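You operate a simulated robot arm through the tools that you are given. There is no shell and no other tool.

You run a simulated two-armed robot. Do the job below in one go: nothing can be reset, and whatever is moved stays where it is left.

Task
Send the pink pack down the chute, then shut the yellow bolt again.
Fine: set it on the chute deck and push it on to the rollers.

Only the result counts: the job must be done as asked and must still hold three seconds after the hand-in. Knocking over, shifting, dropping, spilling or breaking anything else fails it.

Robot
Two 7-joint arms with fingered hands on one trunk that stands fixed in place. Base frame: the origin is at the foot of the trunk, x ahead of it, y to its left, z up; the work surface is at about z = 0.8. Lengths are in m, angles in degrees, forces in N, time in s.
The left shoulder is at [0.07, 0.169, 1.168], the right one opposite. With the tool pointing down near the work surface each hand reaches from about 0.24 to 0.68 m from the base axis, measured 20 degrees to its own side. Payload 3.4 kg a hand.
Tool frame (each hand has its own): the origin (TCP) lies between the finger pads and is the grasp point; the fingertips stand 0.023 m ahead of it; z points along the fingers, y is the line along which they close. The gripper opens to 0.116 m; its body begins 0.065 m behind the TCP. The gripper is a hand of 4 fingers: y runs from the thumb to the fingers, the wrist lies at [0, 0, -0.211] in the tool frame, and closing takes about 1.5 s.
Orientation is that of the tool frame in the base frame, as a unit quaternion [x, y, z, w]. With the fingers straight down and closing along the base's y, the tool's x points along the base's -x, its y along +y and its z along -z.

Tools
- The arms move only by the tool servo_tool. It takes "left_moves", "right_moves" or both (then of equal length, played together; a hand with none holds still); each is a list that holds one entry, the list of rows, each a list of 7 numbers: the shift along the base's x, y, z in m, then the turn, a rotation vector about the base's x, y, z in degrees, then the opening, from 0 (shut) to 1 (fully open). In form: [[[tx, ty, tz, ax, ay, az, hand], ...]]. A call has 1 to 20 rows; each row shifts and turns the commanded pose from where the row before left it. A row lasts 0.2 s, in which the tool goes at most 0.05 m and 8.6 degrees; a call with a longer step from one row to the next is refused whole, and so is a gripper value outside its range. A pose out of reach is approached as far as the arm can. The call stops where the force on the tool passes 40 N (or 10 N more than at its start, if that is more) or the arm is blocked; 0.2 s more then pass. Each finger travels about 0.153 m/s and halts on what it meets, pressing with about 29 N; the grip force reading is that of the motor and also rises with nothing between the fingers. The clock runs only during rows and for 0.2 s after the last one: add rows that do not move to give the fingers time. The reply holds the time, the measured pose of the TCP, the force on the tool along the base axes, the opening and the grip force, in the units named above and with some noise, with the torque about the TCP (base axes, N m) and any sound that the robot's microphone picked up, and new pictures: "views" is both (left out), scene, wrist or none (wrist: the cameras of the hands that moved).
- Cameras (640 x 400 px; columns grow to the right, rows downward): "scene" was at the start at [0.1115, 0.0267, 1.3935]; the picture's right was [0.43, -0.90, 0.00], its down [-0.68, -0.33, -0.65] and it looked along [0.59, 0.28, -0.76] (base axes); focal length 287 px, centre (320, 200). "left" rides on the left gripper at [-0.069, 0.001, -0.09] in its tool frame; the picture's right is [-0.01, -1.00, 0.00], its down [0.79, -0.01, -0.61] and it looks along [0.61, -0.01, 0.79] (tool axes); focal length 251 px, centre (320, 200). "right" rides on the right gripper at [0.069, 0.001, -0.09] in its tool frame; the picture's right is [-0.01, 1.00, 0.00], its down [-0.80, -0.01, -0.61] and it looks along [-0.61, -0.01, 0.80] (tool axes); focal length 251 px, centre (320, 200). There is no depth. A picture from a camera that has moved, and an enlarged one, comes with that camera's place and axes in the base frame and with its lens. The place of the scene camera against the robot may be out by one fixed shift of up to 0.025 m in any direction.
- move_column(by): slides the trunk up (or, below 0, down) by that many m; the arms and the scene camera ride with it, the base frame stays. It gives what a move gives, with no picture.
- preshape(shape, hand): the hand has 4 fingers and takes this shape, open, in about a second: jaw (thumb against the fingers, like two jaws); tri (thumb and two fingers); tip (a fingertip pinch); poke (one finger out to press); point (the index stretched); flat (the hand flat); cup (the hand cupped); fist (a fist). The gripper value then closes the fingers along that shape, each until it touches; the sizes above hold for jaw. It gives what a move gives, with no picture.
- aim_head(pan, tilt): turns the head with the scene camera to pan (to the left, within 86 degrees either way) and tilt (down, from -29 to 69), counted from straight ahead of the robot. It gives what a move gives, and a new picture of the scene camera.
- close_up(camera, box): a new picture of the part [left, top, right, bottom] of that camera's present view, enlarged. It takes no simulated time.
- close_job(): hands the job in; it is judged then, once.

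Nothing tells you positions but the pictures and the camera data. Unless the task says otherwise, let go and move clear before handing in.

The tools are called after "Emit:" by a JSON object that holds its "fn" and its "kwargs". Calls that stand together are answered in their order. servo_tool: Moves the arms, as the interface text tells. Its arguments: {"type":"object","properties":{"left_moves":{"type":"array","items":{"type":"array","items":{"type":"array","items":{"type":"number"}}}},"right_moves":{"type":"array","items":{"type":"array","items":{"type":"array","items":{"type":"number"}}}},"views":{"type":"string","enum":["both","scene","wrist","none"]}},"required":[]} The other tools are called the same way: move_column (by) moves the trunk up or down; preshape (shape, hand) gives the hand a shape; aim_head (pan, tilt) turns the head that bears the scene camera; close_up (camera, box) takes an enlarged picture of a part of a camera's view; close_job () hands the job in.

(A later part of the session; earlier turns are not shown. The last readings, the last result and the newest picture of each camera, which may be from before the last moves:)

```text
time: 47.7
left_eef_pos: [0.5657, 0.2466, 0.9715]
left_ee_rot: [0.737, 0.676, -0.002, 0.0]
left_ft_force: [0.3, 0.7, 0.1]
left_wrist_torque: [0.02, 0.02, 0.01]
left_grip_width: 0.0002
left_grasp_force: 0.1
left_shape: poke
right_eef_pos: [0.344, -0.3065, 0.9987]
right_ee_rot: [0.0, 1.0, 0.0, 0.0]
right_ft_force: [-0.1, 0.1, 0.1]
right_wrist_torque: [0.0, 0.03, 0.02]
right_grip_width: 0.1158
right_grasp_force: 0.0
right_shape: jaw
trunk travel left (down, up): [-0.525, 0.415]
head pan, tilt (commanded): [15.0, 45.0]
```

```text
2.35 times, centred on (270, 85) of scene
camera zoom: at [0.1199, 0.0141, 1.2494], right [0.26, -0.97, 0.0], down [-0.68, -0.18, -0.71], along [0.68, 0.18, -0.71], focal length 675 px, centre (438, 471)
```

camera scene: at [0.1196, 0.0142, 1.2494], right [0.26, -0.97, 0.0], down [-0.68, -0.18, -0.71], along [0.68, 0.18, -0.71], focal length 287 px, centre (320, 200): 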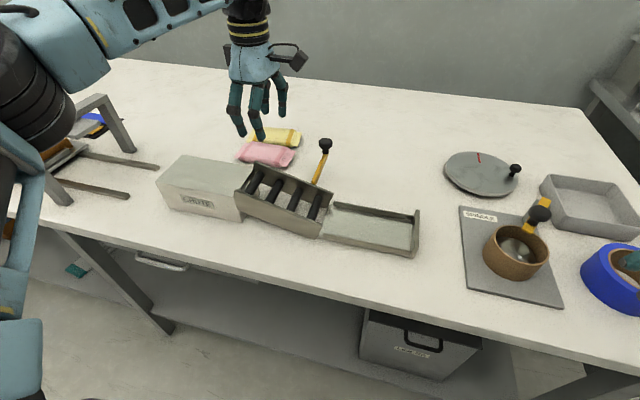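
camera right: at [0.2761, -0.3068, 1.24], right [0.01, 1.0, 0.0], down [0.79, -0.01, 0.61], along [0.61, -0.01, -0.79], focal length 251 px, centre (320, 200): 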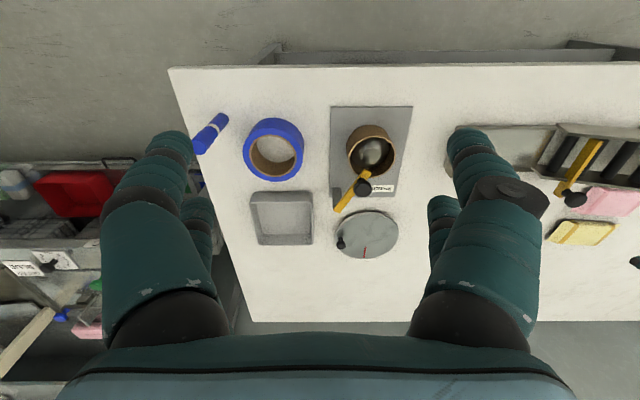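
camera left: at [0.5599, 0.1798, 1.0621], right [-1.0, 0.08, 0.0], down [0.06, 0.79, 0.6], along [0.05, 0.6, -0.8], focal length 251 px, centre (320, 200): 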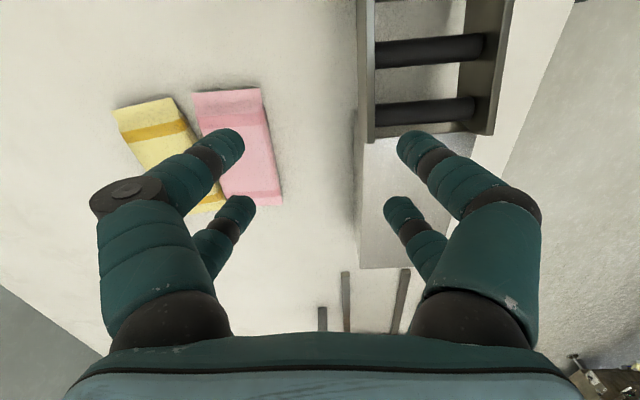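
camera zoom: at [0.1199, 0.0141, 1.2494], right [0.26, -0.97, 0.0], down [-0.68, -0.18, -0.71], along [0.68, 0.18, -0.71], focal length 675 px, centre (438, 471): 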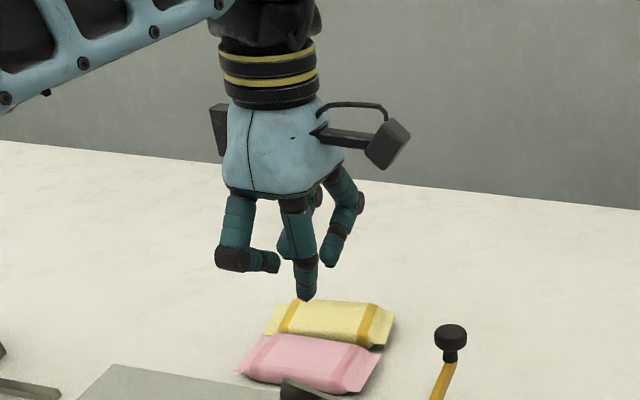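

In the poke shape the curled fingers stay low, so hooking in the gap is awkward. Instead I go back to the jaw shape, shut it, and drag the pink pack toward me by pressing lightly on its top.

Emit:
{"fn": "preshape", "kwargs": {"hand": "left", "shape": "jaw"}}

Emit:
{"fn": "servo_tool", "kwargs": {"left_moves": [[[0.01, 0.014, -0.01, 0, -4.5, 2, 0.3], [0.016, 0.014, -0.01, 0, -4.5, 2, 0.0], [0.022, 0.014, -0.01, 0, -4.5, 0, 0.0], [0.022, 0.014, -0.01, 0, -4.5, 0, 0.0], [0.022, 0, -0.01, 0, -4, 0, 0.0], [0, 0, -0.02, 0, 0, 0, 0.0], [0, 0, 0, 0, 0, 0, 0.0]]], "views": "both"}}

```text
time: 48.6
left_eef_pos: [0.5658, 0.2479, 0.9723]
left_ee_rot: [0.737, 0.676, -0.002, 0.0]
left_ft_force: [-0.3, -0.3, -1.1]
left_wrist_torque: [-0.01, 0.02, 0.0]
left_grip_width: 0.1158
left_grasp_force: 0.0
left_shape: jaw
right_eef_pos: [0.3456, -0.3086, 0.9991]
right_ee_rot: [-0.001, 1.0, 0.0, 0.0]
right_ft_force: [0.4, -0.2, 0.3]
right_wrist_torque: [-0.02, 0.03, -0.04]
right_grip_width: 0.1159
right_grasp_force: 0.0
right_shape: jaw
trunk travel left (down, up): [-0.525, 0.415]
head pan, tilt (commanded): [15.0, 45.0]
```

```text
time: 50.2
left_eef_pos: [0.6571, 0.302, 0.9023]
left_ee_rot: [0.701, 0.688, 0.136, 0.133]
left_ft_force: [0.1, 0.2, -0.7]
left_wrist_torque: [0.0, 0.0, -0.02]
left_grip_width: 0.0
left_grasp_force: 29.1
left_shape: jaw
right_eef_pos: [0.3451, -0.3083, 0.998]
right_ee_rot: [-0.001, 1.0, -0.001, -0.001]
right_ft_force: [0.0, 0.9, 0.3]
right_wrist_torque: [-0.05, -0.01, 0.02]
right_grip_width: 0.1158
right_grasp_force: 0.1
right_shape: jaw
trunk travel left (down, up): [-0.525, 0.415]
head pan, tilt (commanded): [15.0, 45.0]
camera scene: at [0.1199, 0.0139, 1.2494], right [0.26, -0.97, 0.0], down [-0.68, -0.18, -0.71], along [0.68, 0.18, -0.71], focal length 287 px, centre (320, 200)
camera left: at [0.6229, 0.233, 0.9859], right [-0.93, 0.01, -0.37], down [-0.22, 0.79, 0.57], along [0.3, 0.61, -0.73], focal length 251 px, centre (320, 200)
```

scene: 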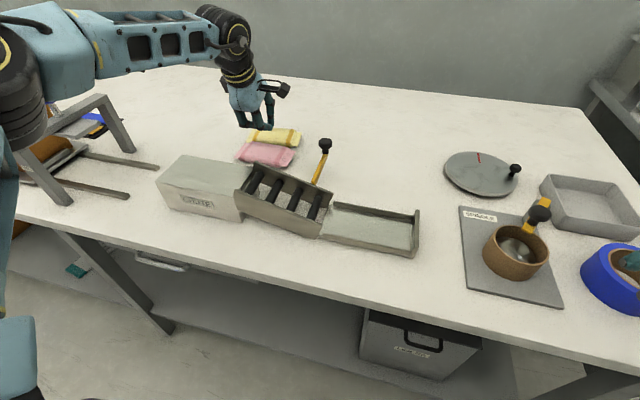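
left: 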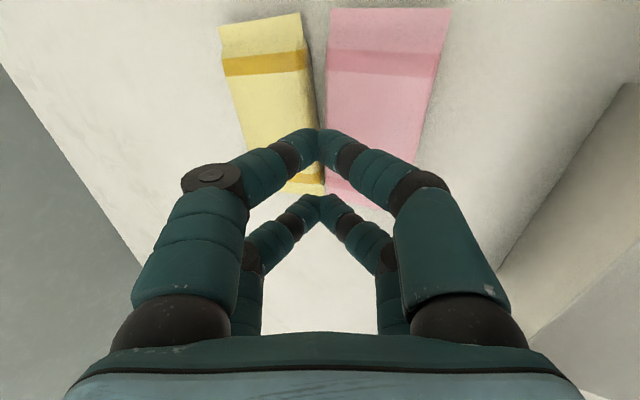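

Positioned over the pink pack. I lower until I feel light contact.

Emit:
{"fn": "servo_tool", "kwargs": {"left_moves": [[[-0.002, 0, -0.02, 0, 0, 0, 0.0], [0, 0, -0.02, 0, 0, 0, 0.0], [0, 0, -0.006, 0, 0, 0, 0.0], [0, 0, 0, 0, 0, 0, 0.0]]], "views": "none"}}

Emit:
{"fn": "servo_tool", "kwargs": {"left_moves": [[[0, 0, -0.003, 0, 0, 0, 0.0], [0, 0, 0, 0, 0, 0, 0.0]]], "views": "wrist"}}

```text
time: 51.2
left_eef_pos: [0.6543, 0.3016, 0.8562]
left_ee_rot: [0.699, 0.689, 0.137, 0.133]
left_ft_force: [-1.1, 0.7, 0.0]
left_wrist_torque: [0.01, 0.04, -0.02]
left_grip_width: 0.0003
left_grasp_force: 29.0
left_shape: jaw
right_eef_pos: [0.3448, -0.3082, 0.9986]
right_ee_rot: [-0.001, 1.0, 0.0, 0.0]
right_ft_force: [-0.5, -0.3, -0.4]
right_wrist_torque: [-0.03, 0.02, 0.02]
right_grip_width: 0.116
right_grasp_force: 0.1
right_shape: jaw
trunk travel left (down, up): [-0.525, 0.415]
head pan, tilt (commanded): [15.0, 45.0]
```

```text
time: 51.8
left_eef_pos: [0.6553, 0.3015, 0.8547]
left_ee_rot: [0.699, 0.689, 0.136, 0.133]
left_ft_force: [-0.7, 0.1, 1.0]
left_wrist_torque: [0.0, 0.06, 0.05]
left_grip_width: 0.0003
left_grasp_force: 28.7
left_shape: jaw
right_eef_pos: [0.3462, -0.308, 0.998]
right_ee_rot: [-0.001, 1.0, 0.0, 0.0]
right_ft_force: [0.2, -0.1, -0.4]
right_wrist_torque: [-0.02, -0.01, 0.0]
right_grip_width: 0.116
right_grasp_force: 0.1
right_shape: jaw
trunk travel left (down, up): [-0.525, 0.415]
head pan, tilt (commanded): [15.0, 45.0]
camera left: at [0.6207, 0.233, 0.9367], right [-0.93, 0.01, -0.37], down [-0.22, 0.79, 0.57], along [0.3, 0.61, -0.73], focal length 251 px, centre (320, 200)
```

left: 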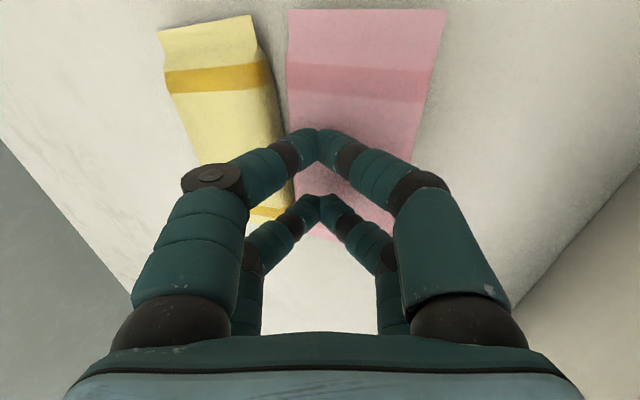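

Emit:
{"fn": "servo_tool", "kwargs": {"left_moves": [[[-0.004, 0, -0.003, 0, 0, 0, 0.0], [0, 0, 0, 0, 0, 0, 0.0]]], "views": "none"}}

Emit:
{"fn": "servo_tool", "kwargs": {"left_moves": [[[0, 0, -0.003, 0, 0, 0, 0.0], [0, 0, 0, 0, 0, 0, 0.0]]], "views": "none"}}

Emit:
{"fn": "servo_tool", "kwargs": {"left_moves": [[[0, 0, -0.002, 0, 0, 0, 0.0], [0, 0, 0, 0, 0, 0, 0.0]]], "views": "none"}}

```text
time: 52.4
left_eef_pos: [0.6515, 0.3008, 0.851]
left_ee_rot: [0.699, 0.689, 0.137, 0.132]
left_ft_force: [1.4, -0.4, 0.2]
left_wrist_torque: [0.02, 0.0, -0.02]
left_grip_width: 0.0001
left_grasp_force: 29.5
left_shape: jaw
right_eef_pos: [0.3456, -0.308, 0.9991]
right_ee_rot: [0.0, 1.0, 0.0, 0.0]
right_ft_force: [-0.8, -0.2, 0.8]
right_wrist_torque: [-0.01, -0.01, -0.01]
right_grip_width: 0.116
right_grasp_force: 0.0
right_shape: jaw
trunk travel left (down, up): [-0.525, 0.415]
head pan, tilt (commanded): [15.0, 45.0]
```

```text
time: 53.0
left_eef_pos: [0.6513, 0.3016, 0.8494]
left_ee_rot: [0.699, 0.689, 0.137, 0.133]
left_ft_force: [-0.6, 0.4, 5.1]
left_wrist_torque: [0.02, -0.03, 0.03]
left_grip_width: 0.0
left_grasp_force: 28.6
left_shape: jaw
right_eef_pos: [0.3449, -0.3077, 1.0007]
right_ee_rot: [-0.001, 1.0, 0.0, 0.0]
right_ft_force: [-0.1, 0.0, -0.2]
right_wrist_torque: [0.0, -0.02, 0.0]
right_grip_width: 0.1159
right_grasp_force: 0.0
right_shape: jaw
trunk travel left (down, up): [-0.525, 0.415]
head pan, tilt (commanded): [15.0, 45.0]
```

```text
time: 53.6
left_eef_pos: [0.6513, 0.3021, 0.8493]
left_ee_rot: [0.699, 0.689, 0.138, 0.134]
left_ft_force: [1.1, 2.9, 14.5]
left_wrist_torque: [0.03, -0.11, 0.04]
left_grip_width: 0.0
left_grasp_force: 28.6
left_shape: jaw
right_eef_pos: [0.3424, -0.3082, 0.9991]
right_ee_rot: [-0.001, 1.0, 0.0, 0.002]
right_ft_force: [-0.1, 0.1, -0.8]
right_wrist_torque: [0.04, 0.01, -0.03]
right_grip_width: 0.116
right_grasp_force: 0.0
right_shape: jaw
trunk travel left (down, up): [-0.525, 0.415]
head pan, tilt (commanded): [15.0, 45.0]
```

Contact is firm (14.5 N; pack top at z about 0.825). I now drag it gently toward -x.

Emit:
{"fn": "servo_tool", "kwargs": {"left_moves": [[[-0.006, 0, 0, 0, 0, 0, 0.0], [-0.008, 0, 0, 0, 0, 0, 0.0], [-0.008, 0, 0, 0, 0, 0, 0.0], [0, 0, 0, 0, 0, 0, 0.0]]], "views": "both"}}

```text
time: 54.6
left_eef_pos: [0.6287, 0.3024, 0.8485]
left_ee_rot: [0.701, 0.687, 0.138, 0.133]
left_ft_force: [1.4, -0.9, 12.8]
left_wrist_torque: [-0.02, -0.12, 0.0]
left_grip_width: 0.0
left_grasp_force: 28.7
left_shape: jaw
right_eef_pos: [0.3435, -0.309, 0.9995]
right_ee_rot: [0.0, 1.0, 0.001, 0.001]
right_ft_force: [0.8, -0.5, -0.4]
right_wrist_torque: [-0.02, -0.01, -0.02]
right_grip_width: 0.1162
right_grasp_force: 0.1
right_shape: jaw
trunk travel left (down, up): [-0.525, 0.415]
head pan, tilt (commanded): [15.0, 45.0]
camera scene: at [0.1181, 0.0129, 1.2496], right [0.26, -0.97, 0.0], down [-0.68, -0.18, -0.71], along [0.68, 0.18, -0.71], focal length 287 px, centre (320, 200)
camera left: at [0.5932, 0.2328, 0.9308], right [-0.93, 0.01, -0.38], down [-0.22, 0.79, 0.57], along [0.3, 0.61, -0.73], focal length 251 px, centre (320, 200)
```

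scene: 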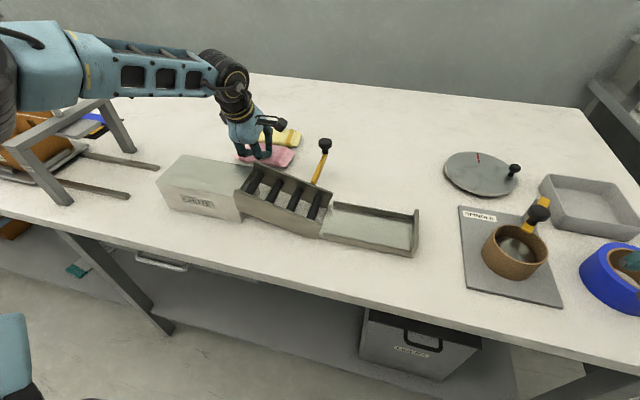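
left: 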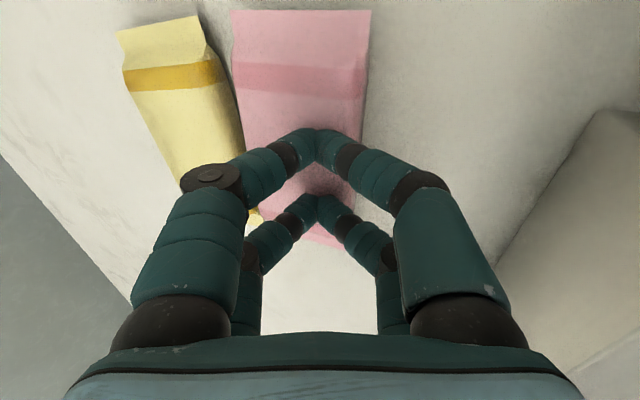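

The fingers just slid over the pack without moving it. I will lift off and look at the "point" shape, which may give one stretched finger with better clearance for hooking the pack from its far side.

Emit:
{"fn": "servo_tool", "kwargs": {"left_moves": [[[0, 0, 0.02, 0, 0, 0, 0.0], [-0.02, -0.01, 0.04, 0, 4.5, 0, 0.0], [-0.02, -0.02, 0.04, 0, 4.5, 0, 0.1], [-0.01, -0.02, 0.02, 0, 4.5, 0, 0.3], [0, 0, 0, 0, 4.5, 0, 0.6], [0, 0, 0, 0, 4, 0, 0.6]]], "views": "none"}}

Emit:
{"fn": "preshape", "kwargs": {"hand": "left", "shape": "point"}}

Emit:
{"fn": "close_up", "kwargs": {"camera": "left", "box": [0, 0, 640, 400]}}

Emit:
{"fn": "close_up", "kwargs": {"camera": "scene", "box": [180, 20, 340, 180]}}

```text
time: 56.0
left_eef_pos: [0.5727, 0.2535, 0.9643]
left_ee_rot: [0.713, 0.701, 0.001, -0.001]
left_ft_force: [0.0, 0.1, 0.0]
left_wrist_torque: [0.01, 0.03, 0.02]
left_grip_width: 0.069
left_grasp_force: 0.1
left_shape: jaw
left hand out of reach, approached as far as the arm can: row 6
right_eef_pos: [0.3453, -0.3061, 0.998]
right_ee_rot: [-0.001, 1.0, -0.001, 0.0]
right_ft_force: [-0.2, -0.3, 0.9]
right_wrist_torque: [0.0, 0.02, -0.01]
right_grip_width: 0.1158
right_grasp_force: 0.0
right_shape: jaw
trunk travel left (down, up): [-0.525, 0.415]
head pan, tilt (commanded): [15.0, 45.0]
```

```text
time: 56.9
left_eef_pos: [0.5732, 0.2541, 0.9636]
left_ee_rot: [0.713, 0.701, 0.001, -0.001]
left_ft_force: [0.3, -0.3, 0.2]
left_wrist_torque: [0.01, -0.02, -0.01]
left_grip_width: 0.0
left_grasp_force: 0.1
left_shape: point
right_eef_pos: [0.3457, -0.3087, 0.9981]
right_ee_rot: [0.0, 1.0, 0.001, 0.0]
right_ft_force: [0.6, 0.1, 0.0]
right_wrist_torque: [0.03, 0.02, -0.04]
right_grip_width: 0.1159
right_grasp_force: 0.2
right_shape: jaw
trunk travel left (down, up): [-0.525, 0.415]
head pan, tilt (commanded): [15.0, 45.0]
```

```text
1.00 times, centred on (320, 200) of left (not enlarged: the box is as wide or as high as the picture)
camera zoom: at [0.572, 0.1847, 1.054], right [-1.0, 0.01, 0.0], down [0.01, 0.79, 0.61], along [0.0, 0.61, -0.79], focal length 251 px, centre (320, 200)
```

zoom: 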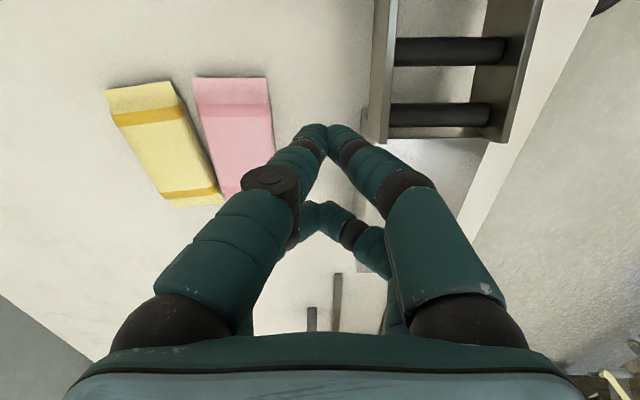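

```text
2.50 times, centred on (260, 100) of scene
camera zoom: at [0.12, 0.0141, 1.2494], right [0.26, -0.97, 0.0], down [-0.68, -0.18, -0.71], along [0.68, 0.18, -0.71], focal length 717 px, centre (470, 450)
```

zoom: 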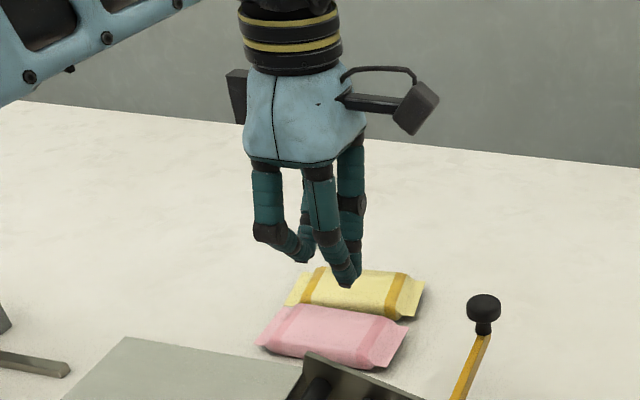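

Point is not a clean single finger here. I look at the "tip" shape too, since a two-finger pinch may be slim enough for the gap.

Emit:
{"fn": "preshape", "kwargs": {"hand": "left", "shape": "tip"}}

Emit:
{"fn": "servo_tool", "kwargs": {"left_moves": [[[0, 0, 0, 0, 0, 0, 0.5], [0, 0, 0, 0, 0, 0, 0.2], [0, 0, 0, 0, 0, 0, 0.0], [0, 0, 0, 0, 0, 0, 0.0]]], "views": "both"}}

Emit:
{"fn": "close_up", "kwargs": {"camera": "scene", "box": [180, 20, 340, 180]}}

```text
time: 57.8
left_eef_pos: [0.5732, 0.2528, 0.9643]
left_ee_rot: [0.714, 0.7, 0.001, -0.001]
left_ft_force: [0.8, 0.6, -0.5]
left_wrist_torque: [0.01, 0.04, 0.0]
left_grip_width: 0.1158
left_grasp_force: 0.0
left_shape: tip
right_eef_pos: [0.345, -0.3071, 0.9991]
right_ee_rot: [0.0, 1.0, 0.001, 0.0]
right_ft_force: [-0.9, 0.1, -0.1]
right_wrist_torque: [0.03, 0.01, -0.01]
right_grip_width: 0.116
right_grasp_force: 0.1
right_shape: jaw
trunk travel left (down, up): [-0.525, 0.415]
head pan, tilt (commanded): [15.0, 45.0]
```

```text
time: 58.8
left_eef_pos: [0.5728, 0.2536, 0.9646]
left_ee_rot: [0.713, 0.702, 0.0, 0.0]
left_ft_force: [-0.1, -0.4, -0.4]
left_wrist_torque: [0.0, 0.0, -0.02]
left_grip_width: 0.0002
left_grasp_force: 28.5
left_shape: tip
right_eef_pos: [0.3454, -0.3077, 0.999]
right_ee_rot: [-0.001, 1.0, 0.0, 0.0]
right_ft_force: [0.3, -0.8, -0.7]
right_wrist_torque: [0.0, -0.01, -0.03]
right_grip_width: 0.1157
right_grasp_force: 0.1
right_shape: jaw
trunk travel left (down, up): [-0.525, 0.415]
head pan, tilt (commanded): [15.0, 45.0]
camera scene: at [0.1199, 0.0141, 1.2494], right [0.26, -0.97, 0.0], down [-0.68, -0.18, -0.71], along [0.68, 0.18, -0.71], focal length 287 px, centre (320, 200)
camera left: at [0.5719, 0.1847, 1.054], right [-1.0, 0.01, 0.0], down [0.01, 0.79, 0.61], along [0.0, 0.61, -0.79], focal length 251 px, centre (320, 200)
```

scene: 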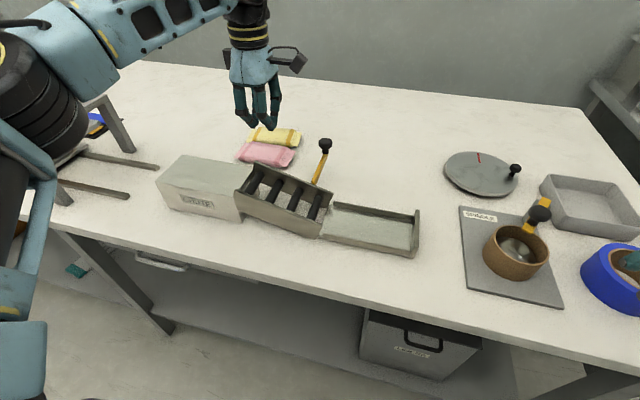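
left: 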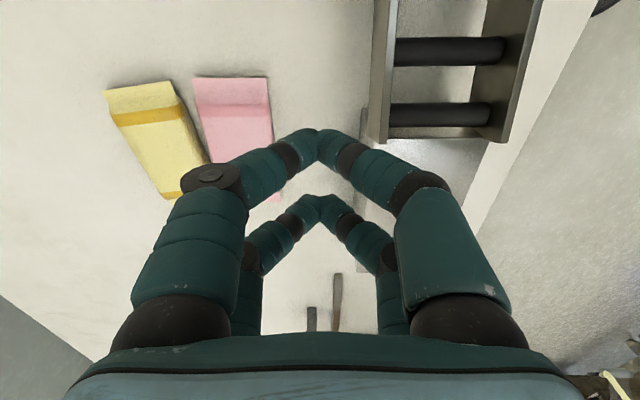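

```text
2.50 times, centred on (260, 100) of scene
camera zoom: at [0.1199, 0.0141, 1.2494], right [0.26, -0.97, 0.0], down [-0.68, -0.18, -0.71], along [0.68, 0.18, -0.71], focal length 717 px, centre (470, 450)
```

zoom: 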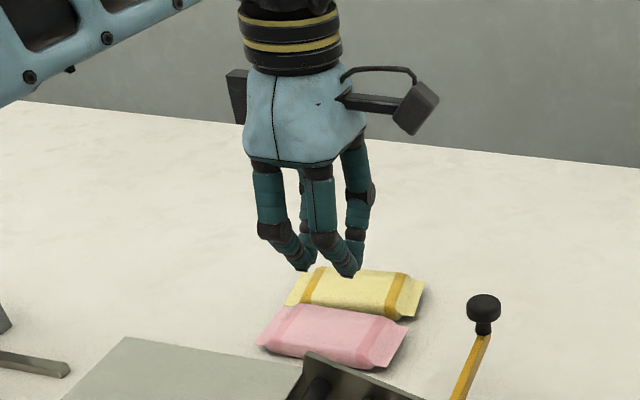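

The tip shape closes just like the jaw. I take a look at the left arm's own posture to understand the reach limit better.

Emit:
{"fn": "aim_head", "kwargs": {"pan": 60, "tilt": 25}}

```text
time: 60.0
left_eef_pos: [0.5731, 0.254, 0.9641]
left_ee_rot: [0.713, 0.701, 0.0, 0.0]
left_ft_force: [0.4, 0.0, 0.2]
left_wrist_torque: [0.01, 0.0, -0.04]
left_grip_width: 0.0
left_grasp_force: 29.0
left_shape: tip
right_eef_pos: [0.3457, -0.3081, 0.9992]
right_ee_rot: [0.0, 1.0, 0.0, -0.001]
right_ft_force: [-0.5, -1.3, -0.1]
right_wrist_torque: [-0.02, 0.0, 0.03]
right_grip_width: 0.1158
right_grasp_force: 0.1
right_shape: jaw
trunk travel left (down, up): [-0.525, 0.415]
head pan, tilt (commanded): [60.0, 25.0]
camera scene: at [0.0875, 0.0727, 1.2799], right [0.87, -0.5, 0.0], down [-0.21, -0.37, -0.91], along [0.45, 0.78, -0.42], focal length 287 px, centre (320, 200)
```

scene: 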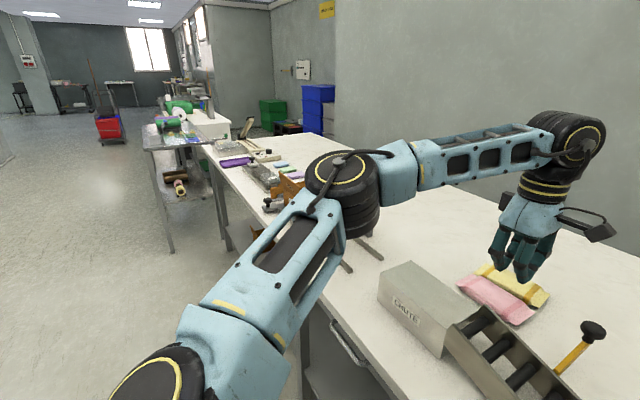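

I can see the arm's posture: the elbow is well out to the left. I return to the jaw shape and test how far a vertical hand reaches at low height near the packs, with the tips still above them.

Emit:
{"fn": "preshape", "kwargs": {"hand": "left", "shape": "jaw"}}

Emit:
{"fn": "aim_head", "kwargs": {"pan": 25, "tilt": 40}}

Emit:
{"fn": "servo_tool", "kwargs": {"left_moves": [[[0, 0.03, -0.02, 0, 0, 0, 1], [0, 0.03, -0.03, 0, 0, 0, 1], [0.01, 0, -0.03, 0, 0, 0, 1], [0.02, -0.005, -0.01, 0, 0, 0, 1], [0.02, -0.01, 0, 0, 0, 0, 1], [0.015, 0, 0, 0, 0, 0, 1], [0, 0, 0, 0, 0, 0, 1]]], "views": "both"}}

```text
time: 60.9
left_eef_pos: [0.5726, 0.252, 0.964]
left_ee_rot: [0.713, 0.701, 0.0, -0.001]
left_ft_force: [-0.1, -0.1, -0.3]
left_wrist_torque: [0.04, -0.01, 0.02]
left_grip_width: 0.116
left_grasp_force: 0.2
left_shape: jaw
right_eef_pos: [0.3451, -0.307, 0.9993]
right_ee_rot: [-0.001, 1.0, 0.0, -0.001]
right_ft_force: [0.5, 0.6, -0.3]
right_wrist_torque: [0.0, 0.03, -0.03]
right_grip_width: 0.1159
right_grasp_force: 0.0
right_shape: jaw
trunk travel left (down, up): [-0.525, 0.415]
head pan, tilt (commanded): [60.0, 25.0]
```

```text
time: 61.9
left_eef_pos: [0.5728, 0.2531, 0.9637]
left_ee_rot: [0.713, 0.701, 0.0, -0.001]
left_ft_force: [0.1, 0.3, 0.4]
left_wrist_torque: [-0.01, -0.04, 0.0]
left_grip_width: 0.116
left_grasp_force: 0.1
left_shape: jaw
right_eef_pos: [0.3446, -0.308, 0.9982]
right_ee_rot: [0.0, 1.0, 0.0, 0.0]
right_ft_force: [0.0, 0.2, -0.5]
right_wrist_torque: [0.0, 0.0, -0.04]
right_grip_width: 0.116
right_grasp_force: 0.1
right_shape: jaw
trunk travel left (down, up): [-0.525, 0.415]
head pan, tilt (commanded): [25.0, 40.0]
camera scene: at [0.1184, 0.029, 1.2567], right [0.42, -0.91, 0.0], down [-0.58, -0.27, -0.77], along [0.69, 0.32, -0.64], focal length 287 px, centre (320, 200)
```

scene: 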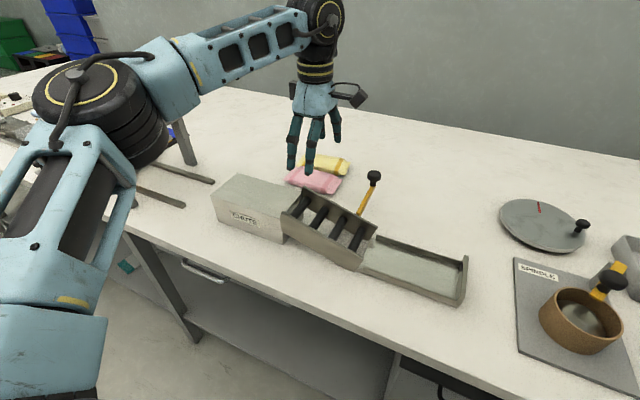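

```text
time: 62.7
left_eef_pos: [0.5862, 0.3132, 0.8926]
left_ee_rot: [0.713, 0.701, 0.006, 0.004]
left_ft_force: [0.4, 1.5, 21.1]
left_wrist_torque: [0.0, 1.57, -0.07]
left_grip_width: 0.1163
left_grasp_force: 0.1
left_shape: jaw
left hand out of reach, approached as far as the arm can: row 4
right_eef_pos: [0.3429, -0.3088, 1.0005]
right_ee_rot: [0.0, 1.0, 0.001, 0.002]
right_ft_force: [0.3, 0.4, -0.1]
right_wrist_torque: [0.0, 0.0, 0.0]
right_grip_width: 0.116
right_grasp_force: 0.0
right_shape: jaw
trunk travel left (down, up): [-0.525, 0.415]
head pan, tilt (commanded): [25.0, 40.0]
stopped in row 4 (left hand): the force on the tool passed its limit at 49 N (the readings are from after the stop); the commanded pose is now the measured one
camera scene: at [0.1152, 0.0281, 1.2574], right [0.42, -0.91, 0.0], down [-0.58, -0.27, -0.77], along [0.7, 0.32, -0.64], focal length 287 px, centre (320, 200)
camera left: at [0.5843, 0.2446, 0.9822], right [-1.0, 0.01, -0.01], down [0.0, 0.79, 0.61], along [0.01, 0.61, -0.79], focal length 251 px, centre (320, 200)
```

scene: 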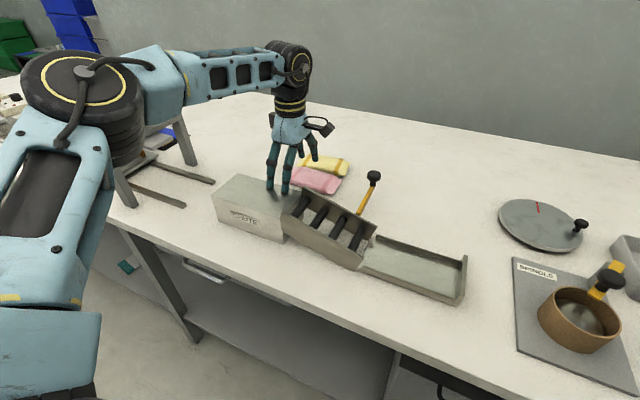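
left: 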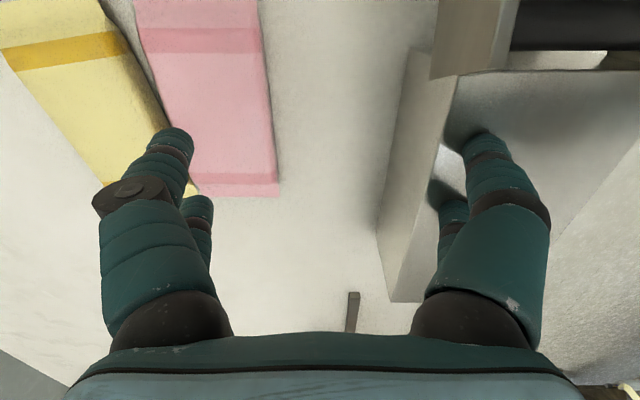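

The thumb side touched the chute deck's top (so the deck is at about z 0.87). I raise off at once and check that nothing shifted.

Emit:
{"fn": "servo_tool", "kwargs": {"left_moves": [[[0, 0, 0.015, 0, 0, 0, 0.8], [0, 0, 0.02, 0, 0, 0, 0.6], [0, 0, 0, 0, 0, 0, 0.6]]], "views": "both"}}

Emit:
{"fn": "close_up", "kwargs": {"camera": "scene", "box": [190, 140, 480, 320]}}

```text
time: 63.5
left_eef_pos: [0.5903, 0.3132, 0.9244]
left_ee_rot: [0.712, 0.702, 0.003, 0.002]
left_ft_force: [0.2, 0.8, -0.1]
left_wrist_torque: [-0.04, -0.01, 0.01]
left_grip_width: 0.0202
left_grasp_force: 29.2
left_shape: jaw
right_eef_pos: [0.3458, -0.3085, 0.9994]
right_ee_rot: [0.0, 1.0, 0.0, 0.0]
right_ft_force: [-0.1, -1.2, -0.7]
right_wrist_torque: [-0.04, -0.01, 0.02]
right_grip_width: 0.116
right_grasp_force: 0.0
right_shape: jaw
trunk travel left (down, up): [-0.525, 0.415]
head pan, tilt (commanded): [25.0, 40.0]
camera scene: at [0.119, 0.029, 1.2565], right [0.42, -0.91, 0.0], down [-0.58, -0.27, -0.77], along [0.69, 0.32, -0.64], focal length 287 px, centre (320, 200)
camera left: at [0.5877, 0.2445, 1.0131], right [-1.0, 0.01, -0.01], down [0.0, 0.79, 0.61], along [0.01, 0.61, -0.79], focal length 251 px, centre (320, 200)
```

scene: 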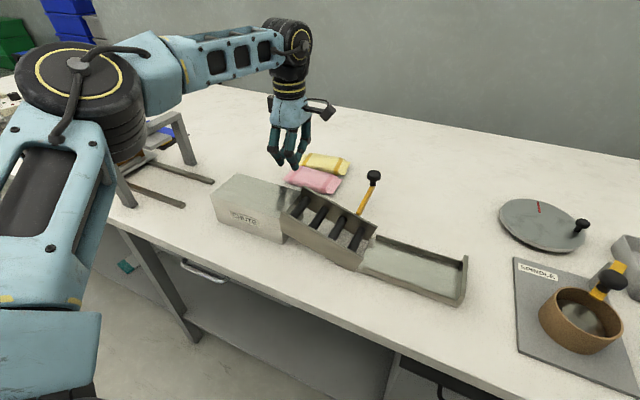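
left: 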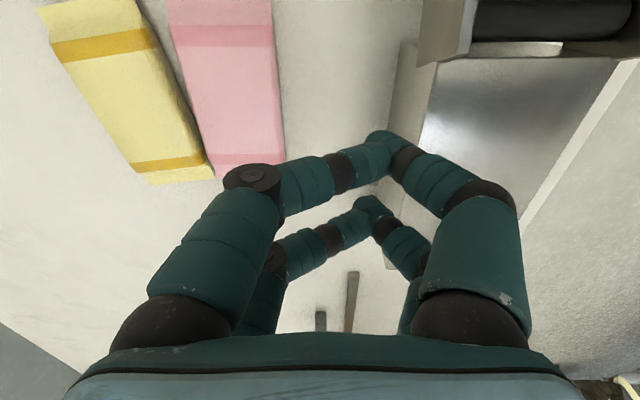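

```text
2.21 times, centred on (335, 230) of scene
camera zoom: at [0.119, 0.029, 1.2565], right [0.42, -0.91, 0.0], down [-0.58, -0.27, -0.77], along [0.69, 0.32, -0.64], focal length 633 px, centre (287, 134)
```

zoom: 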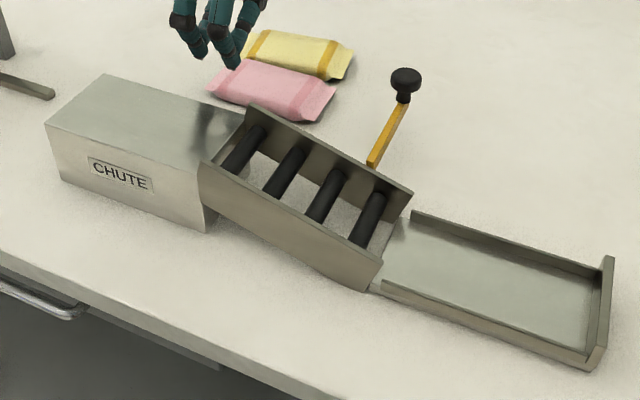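

The chute has not moved. The fingers look uneven after that contact, so I open them fully and check.

Emit:
{"fn": "servo_tool", "kwargs": {"left_moves": [[[0, 0, 0.01, 0, 0, 0, 1], [0, 0, 0.01, 0, 0, 0, 1], [0, 0, 0, 0, 0, 0, 1], [0, 0, 0, 0, 0, 0, 1]]], "views": "wrist"}}

```text
time: 64.5
left_eef_pos: [0.5865, 0.3133, 0.9437]
left_ee_rot: [0.713, 0.701, 0.003, 0.002]
left_ft_force: [0.8, -0.3, 0.0]
left_wrist_torque: [0.02, 0.04, 0.0]
left_grip_width: 0.1159
left_grasp_force: 0.1
left_shape: jaw
right_eef_pos: [0.3464, -0.3079, 0.9988]
right_ee_rot: [0.0, 1.0, 0.0, 0.001]
right_ft_force: [0.4, -0.7, -0.4]
right_wrist_torque: [-0.01, -0.03, -0.02]
right_grip_width: 0.1157
right_grasp_force: 0.1
right_shape: jaw
trunk travel left (down, up): [-0.525, 0.415]
head pan, tilt (commanded): [25.0, 40.0]
camera left: at [0.5862, 0.2453, 1.033], right [-1.0, 0.01, -0.01], down [0.0, 0.79, 0.61], along [0.01, 0.61, -0.79], focal length 251 px, centre (320, 200)
```

left: 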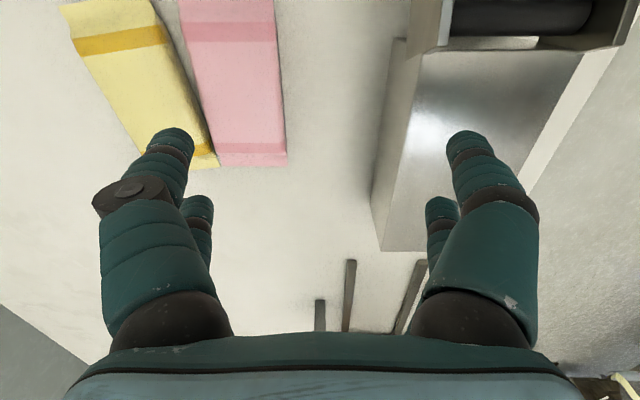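

Emit:
{"fn": "servo_tool", "kwargs": {"left_moves": [[[0, 0, 0, 0, 0, 0, 0.8], [0, 0, 0, 0, 0, 0, 0.65], [0, 0, 0, 0, 0, 0, 0.65], [0, 0, 0, 0, 0, 0, 0.65]]], "views": "wrist"}}

```text
time: 65.5
left_eef_pos: [0.5866, 0.3148, 0.9427]
left_ee_rot: [0.713, 0.702, 0.004, 0.001]
left_ft_force: [0.0, 0.2, 0.4]
left_wrist_torque: [-0.01, 0.03, 0.0]
left_grip_width: 0.076
left_grasp_force: 0.0
left_shape: jaw
right_eef_pos: [0.3451, -0.3074, 0.9981]
right_ee_rot: [0.0, 1.0, 0.001, 0.0]
right_ft_force: [0.1, -0.3, 0.0]
right_wrist_torque: [-0.01, 0.02, -0.01]
right_grip_width: 0.1161
right_grasp_force: 0.2
right_shape: jaw
trunk travel left (down, up): [-0.525, 0.415]
head pan, tilt (commanded): [25.0, 40.0]
camera left: at [0.5862, 0.2453, 1.0329], right [-1.0, 0.01, -0.01], down [0.0, 0.79, 0.61], along [0.01, 0.61, -0.79], focal length 251 px, centre (320, 200)
```

left: 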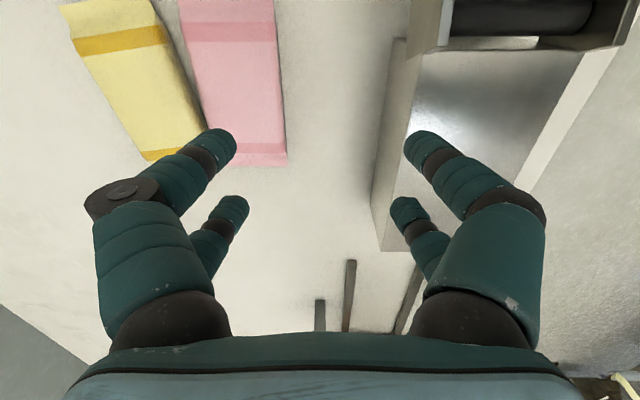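

Normal again. I test the vertical reach once more at lower height with the narrower opening.

Emit:
{"fn": "servo_tool", "kwargs": {"left_moves": [[[0.01, 0, -0.02, 0, 0, 0, 0.65], [0.01, 0, -0.025, 0, 0, 0, 0.65], [0.01, 0, -0.025, 0, 0, 0, 0.65], [0.01, 0, -0.01, 0, 0, 0, 0.65], [0.01, 0, 0, 0, 0, 0, 0.65], [0, 0, 0, 0, 0, 0, 0.65]]], "views": "wrist"}}

```text
time: 66.9
left_eef_pos: [0.5996, 0.3204, 0.8661]
left_ee_rot: [0.712, 0.702, 0.004, 0.002]
left_ft_force: [0.1, 0.8, -0.5]
left_wrist_torque: [0.01, 0.01, 0.02]
left_grip_width: 0.0758
left_grasp_force: 0.1
left_shape: jaw
left hand out of reach, approached as far as the arm can: row 2, 3, 4, 5
right_eef_pos: [0.3456, -0.3062, 0.9969]
right_ee_rot: [0.0, 1.0, 0.0, 0.0]
right_ft_force: [-0.3, 0.6, -0.4]
right_wrist_torque: [0.0, -0.02, 0.01]
right_grip_width: 0.1157
right_grasp_force: 0.0
right_shape: jaw
trunk travel left (down, up): [-0.525, 0.415]
head pan, tilt (commanded): [25.0, 40.0]
camera left: at [0.5987, 0.2517, 0.9554], right [-1.0, 0.01, -0.01], down [0.0, 0.79, 0.61], along [0.01, 0.61, -0.79], focal length 251 px, centre (320, 200)
```

left: 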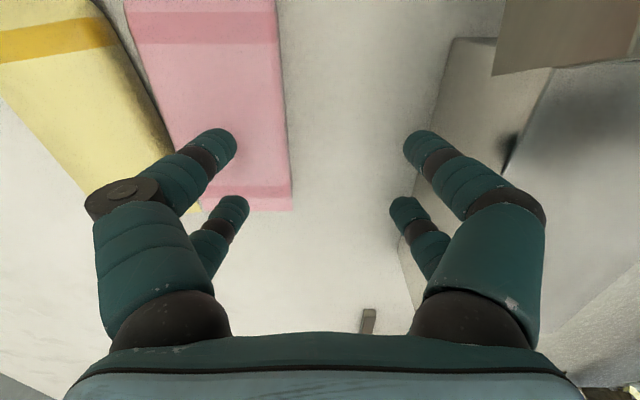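

The vertical reach ends at a radius of about 0.55, so the pack must come about 6 cm nearer first. With yaw 0 and a forward tilt of about 38° the shut fingers form a slim hook (the lower pair can enter the gap while the other pair passes above the yellow pack), and the camera then looks straight down. I turn the hand that way at a safe height.

Emit:
{"fn": "servo_tool", "kwargs": {"left_moves": [[[-0.01, 0, 0.035, 0, 0, 0, 0.4], [-0.01, -0.01, 0.035, 0, 0, 8.3, 0.2], [0, -0.02, 0.035, 0, 0, 8.3, 0.0], [0, -0.01, 0, 0, 0, 8.3, 0.0], [0, 0, 0, 0, 0, 8.3, 0.0], [0, 0, 0, 0, 0, 8.3, 0.0], [0, 0, 0, 0, 0, 8.3, 0.0], [0, 0, 0, 0, 0, 8.3, 0.0], [0, 0, 0, 0, 0, 8.3, 0.0], [0, 0, 0, 0, 0, 8.3, 0.0], [0, 0, 0, 0, 0, 8.3, 0.0], [0, 0, 0, 0, 0, 7.8, 0.0], [0, 0, 0, 0, 0, 0, 0.0]]], "views": "none"}}

Emit:
{"fn": "servo_tool", "kwargs": {"left_moves": [[[0.005, -0.003, 0, 0, -4.25, 0, 0.0], [0.01, -0.004, 0, 0, -4.25, 0, 0.0], [0.012, -0.004, -0.005, 0, -4.25, 0, 0.0], [0.012, -0.004, -0.005, 0, -4.25, 0, 0.0], [0.012, -0.004, -0.005, 0, -4.25, 0, 0.0], [0.012, -0.004, -0.005, 0, -4.25, 0, 0.0], [0.012, -0.004, -0.005, 0, -4.25, 0, 0.0], [0.012, -0.004, -0.005, 0, -4.25, 0, 0.0], [0.01, 0, -0.005, 0, -4.25, 0, 0.0], [0, 0, 0, 0, 0, 0, 0.0]]], "views": "both"}}

```text
time: 69.7
left_eef_pos: [0.5809, 0.2795, 0.9696]
left_ee_rot: [0.001, 1.0, 0.004, -0.001]
left_ft_force: [-0.1, -0.2, -0.4]
left_wrist_torque: [0.02, -0.01, -0.01]
left_grip_width: 0.0001
left_grasp_force: 29.3
left_shape: jaw
right_eef_pos: [0.3448, -0.3085, 0.9985]
right_ee_rot: [0.0, 1.0, 0.001, 0.0]
right_ft_force: [0.4, 0.2, -0.1]
right_wrist_torque: [0.0, -0.03, -0.04]
right_grip_width: 0.116
right_grasp_force: 0.1
right_shape: jaw
trunk travel left (down, up): [-0.525, 0.415]
head pan, tilt (commanded): [25.0, 40.0]
```

```text
time: 71.9
left_eef_pos: [0.6776, 0.2504, 0.9347]
left_ee_rot: [0.0, 0.945, 0.005, 0.327]
left_ft_force: [0.2, 0.5, -0.1]
left_wrist_torque: [0.01, -0.01, -0.04]
left_grip_width: 0.0
left_grasp_force: 28.8
left_shape: jaw
right_eef_pos: [0.3463, -0.3071, 0.998]
right_ee_rot: [0.0, 1.0, 0.0, 0.0]
right_ft_force: [0.2, 0.0, 0.2]
right_wrist_torque: [0.0, -0.01, -0.02]
right_grip_width: 0.1155
right_grasp_force: 0.1
right_shape: jaw
trunk travel left (down, up): [-0.525, 0.415]
head pan, tilt (commanded): [25.0, 40.0]
camera scene: at [0.1184, 0.0289, 1.2567], right [0.42, -0.91, 0.0], down [-0.58, -0.27, -0.77], along [0.69, 0.32, -0.64], focal length 287 px, centre (320, 200)
camera left: at [0.6761, 0.2494, 1.0482], right [0.01, -1.0, 0.0], down [-1.0, -0.01, -0.01], along [0.01, 0.0, -1.0], focal length 251 px, centre (320, 200)
```

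scene: 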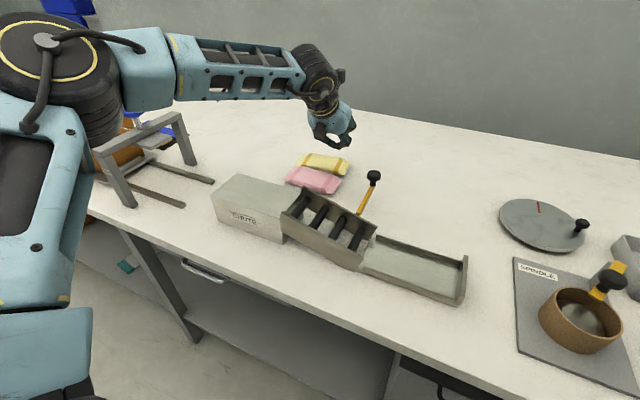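
left: 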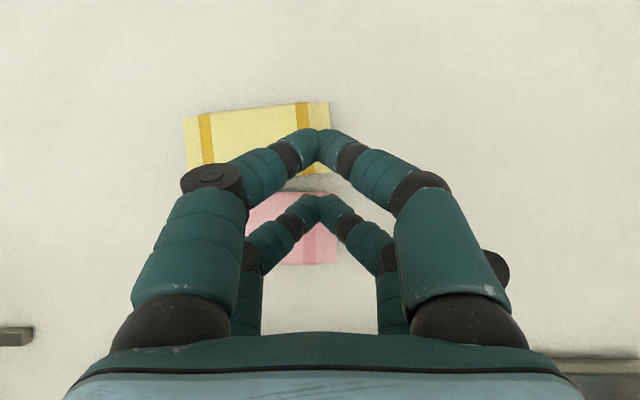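

The straight-down view shows the gap: pink's far edge is at x about 0.684 and yellow's near edge at about 0.70 near y = 0.25. I move the hook above the gap near the packs' -y end and look again.

Emit:
{"fn": "servo_tool", "kwargs": {"left_moves": [[[0.01, 0.006, -0.025, 0, 0, 0, 0.0], [0.012, 0.006, -0.025, 0, 0, 0, 0.0], [0, 0, -0.02, 0, 0, 0, 0.0], [0, 0, 0, 0, 0, 0, 0.0]]], "views": "wrist"}}

Emit:
{"fn": "close_up", "kwargs": {"camera": "left", "box": [160, 60, 480, 300]}}

Emit:
{"fn": "close_up", "kwargs": {"camera": "scene", "box": [260, 60, 400, 200]}}

```text
time: 72.9
left_eef_pos: [0.7004, 0.2604, 0.865]
left_ee_rot: [0.0, 0.945, 0.004, 0.326]
left_ft_force: [0.0, 0.2, 0.9]
left_wrist_torque: [0.0, 0.01, -0.01]
left_grip_width: 0.0001
left_grasp_force: 29.1
left_shape: jaw
right_eef_pos: [0.345, -0.3071, 0.9998]
right_ee_rot: [0.0, 1.0, 0.0, 0.001]
right_ft_force: [0.7, 0.0, 0.0]
right_wrist_torque: [0.03, 0.0, 0.0]
right_grip_width: 0.1161
right_grasp_force: 0.0
right_shape: jaw
trunk travel left (down, up): [-0.525, 0.415]
head pan, tilt (commanded): [25.0, 40.0]
camera left: at [0.6983, 0.2603, 0.9783], right [0.01, -1.0, 0.0], down [-1.0, -0.01, -0.01], along [0.01, 0.0, -1.0], focal length 251 px, centre (320, 200)
```

left: 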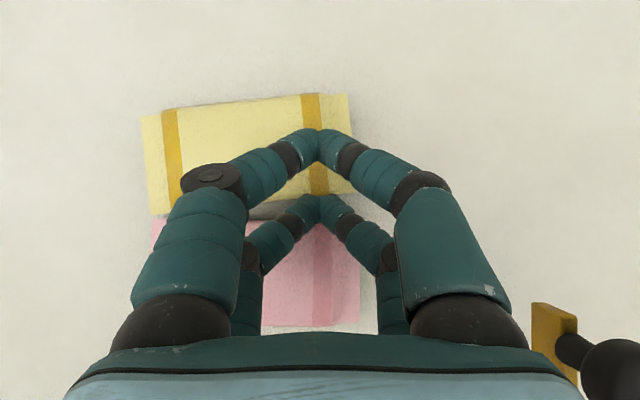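

```text
1.67 times, centred on (320, 180) of left
camera zoom: at [0.6983, 0.2603, 0.9783], right [0.01, -1.0, 0.0], down [-1.0, -0.01, -0.01], along [0.01, 0.0, -1.0], focal length 419 px, centre (320, 233)
```

zoom: 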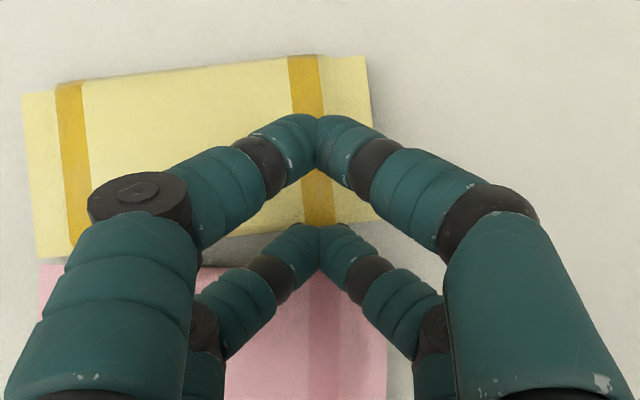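

```text
2.86 times, centred on (330, 130) of scene
camera zoom: at [0.1184, 0.0289, 1.2567], right [0.42, -0.91, 0.0], down [-0.58, -0.27, -0.77], along [0.69, 0.32, -0.64], focal length 820 px, centre (291, 400)
```

zoom: 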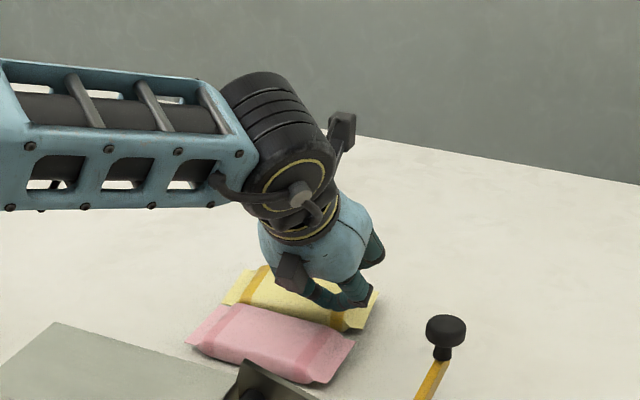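

The lower fingertips line up with the gap. I descend in small steps, watching the forces.

Emit:
{"fn": "servo_tool", "kwargs": {"left_moves": [[[0, 0, -0.005, 0, 0, 0, 0.0], [0, 0, -0.005, 0, 0, 0, 0.0], [0, 0, -0.004, 0, 0, 0, 0.0], [0, 0, 0, 0, 0, 0, 0.0]]], "views": "wrist"}}

Emit:
{"fn": "servo_tool", "kwargs": {"left_moves": [[[0, 0, -0.004, 0, 0, 0, 0.0], [0, 0, -0.004, 0, 0, 0, 0.0], [0, 0, 0, 0, 0, 0, 0.0]]], "views": "wrist"}}

```text
time: 73.9
left_eef_pos: [0.6994, 0.2614, 0.8523]
left_ee_rot: [0.0, 0.945, 0.004, 0.327]
left_ft_force: [0.1, -0.4, 0.5]
left_wrist_torque: [0.04, 0.0, -0.02]
left_grip_width: 0.0
left_grasp_force: 28.5
left_shape: jaw
right_eef_pos: [0.3456, -0.308, 0.9991]
right_ee_rot: [-0.001, 1.0, -0.001, 0.001]
right_ft_force: [0.0, -0.5, -1.4]
right_wrist_torque: [-0.02, 0.01, -0.01]
right_grip_width: 0.1159
right_grasp_force: 0.1
right_shape: jaw
trunk travel left (down, up): [-0.525, 0.415]
head pan, tilt (commanded): [25.0, 40.0]
camera left: at [0.6974, 0.2607, 0.9646], right [0.01, -1.0, 0.0], down [-1.0, -0.01, -0.01], along [0.01, 0.0, -1.0], focal length 251 px, centre (320, 200)
```

left: 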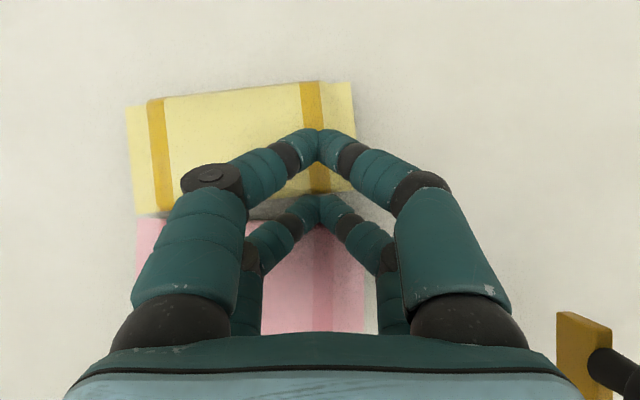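

```text
time: 74.7
left_eef_pos: [0.6982, 0.2618, 0.8428]
left_ee_rot: [0.0, 0.945, 0.004, 0.326]
left_ft_force: [2.0, 0.7, 2.9]
left_wrist_torque: [-0.01, 0.0, 0.01]
left_grip_width: 0.0001
left_grasp_force: 28.8
left_shape: jaw
right_eef_pos: [0.3454, -0.3073, 0.9983]
right_ee_rot: [0.0, 1.0, 0.0, 0.0]
right_ft_force: [0.0, 0.6, -0.7]
right_wrist_torque: [0.01, 0.0, 0.04]
right_grip_width: 0.116
right_grasp_force: 0.0
right_shape: jaw
trunk travel left (down, up): [-0.525, 0.415]
head pan, tilt (commanded): [25.0, 40.0]
camera left: at [0.6972, 0.2612, 0.9572], right [0.01, -1.0, 0.0], down [-1.0, -0.01, -0.01], along [0.01, 0.0, -1.0], focal length 251 px, centre (320, 200)
```

left: 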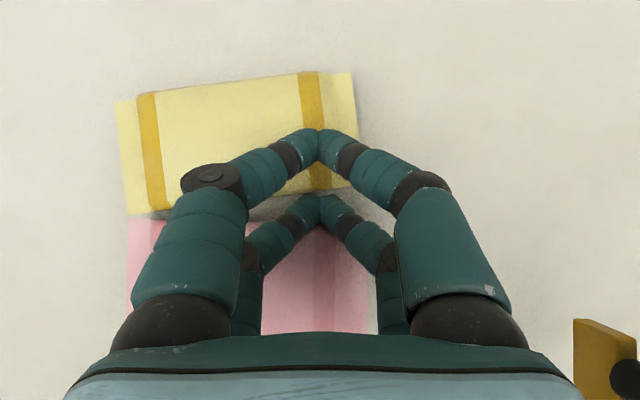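

The hook is in the gap with light contact on the pink side. I go 3 mm lower and pull toward -x.

Emit:
{"fn": "servo_tool", "kwargs": {"left_moves": [[[0, 0, -0.003, 0, 0, 0, 0.0], [-0.006, 0, 0, 0, 0, 0, 0.0], [-0.008, 0, 0, 0, 0, 0, 0.0], [-0.008, 0, 0, 0, 0, 0, 0.0], [0, 0, 0, 0, 0, 0, 0.0]]], "views": "both"}}

```text
time: 75.9
left_eef_pos: [0.6771, 0.2614, 0.8391]
left_ee_rot: [-0.001, 0.946, 0.005, 0.325]
left_ft_force: [-0.7, 0.3, 0.9]
left_wrist_torque: [-0.02, -0.02, 0.02]
left_grip_width: 0.0
left_grasp_force: 29.1
left_shape: jaw
right_eef_pos: [0.3452, -0.3071, 0.9991]
right_ee_rot: [-0.001, 1.0, 0.0, 0.0]
right_ft_force: [-0.1, -0.8, 0.1]
right_wrist_torque: [0.01, 0.0, 0.0]
right_grip_width: 0.1159
right_grasp_force: 0.0
right_shape: jaw
trunk travel left (down, up): [-0.525, 0.415]
head pan, tilt (commanded): [25.0, 40.0]
camera scene: at [0.1185, 0.0289, 1.2566], right [0.42, -0.91, 0.0], down [-0.58, -0.27, -0.77], along [0.69, 0.32, -0.64], focal length 287 px, centre (320, 200)
camera left: at [0.676, 0.2611, 0.953], right [0.01, -1.0, 0.0], down [-1.0, -0.01, -0.01], along [0.01, 0.0, -1.0], focal length 251 px, centre (320, 200)
```

scene: 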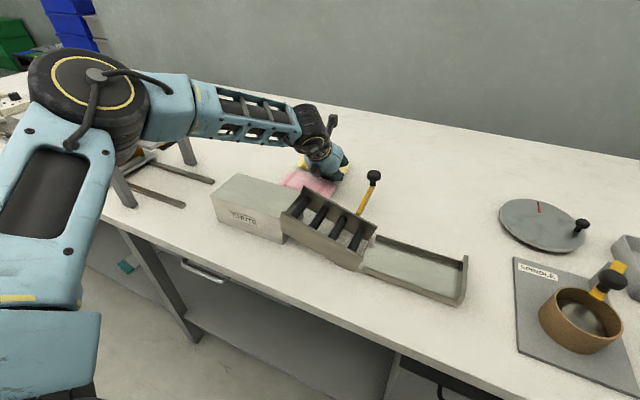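
left: 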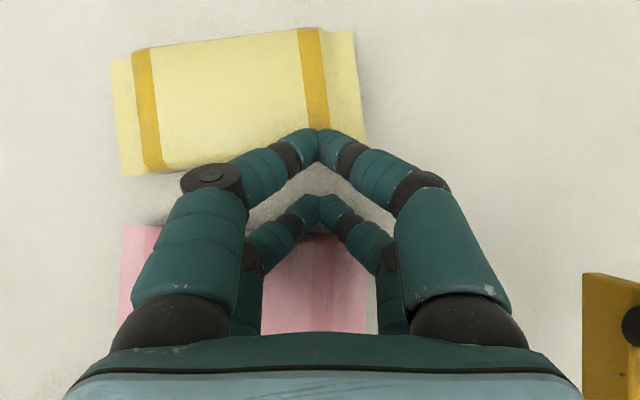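

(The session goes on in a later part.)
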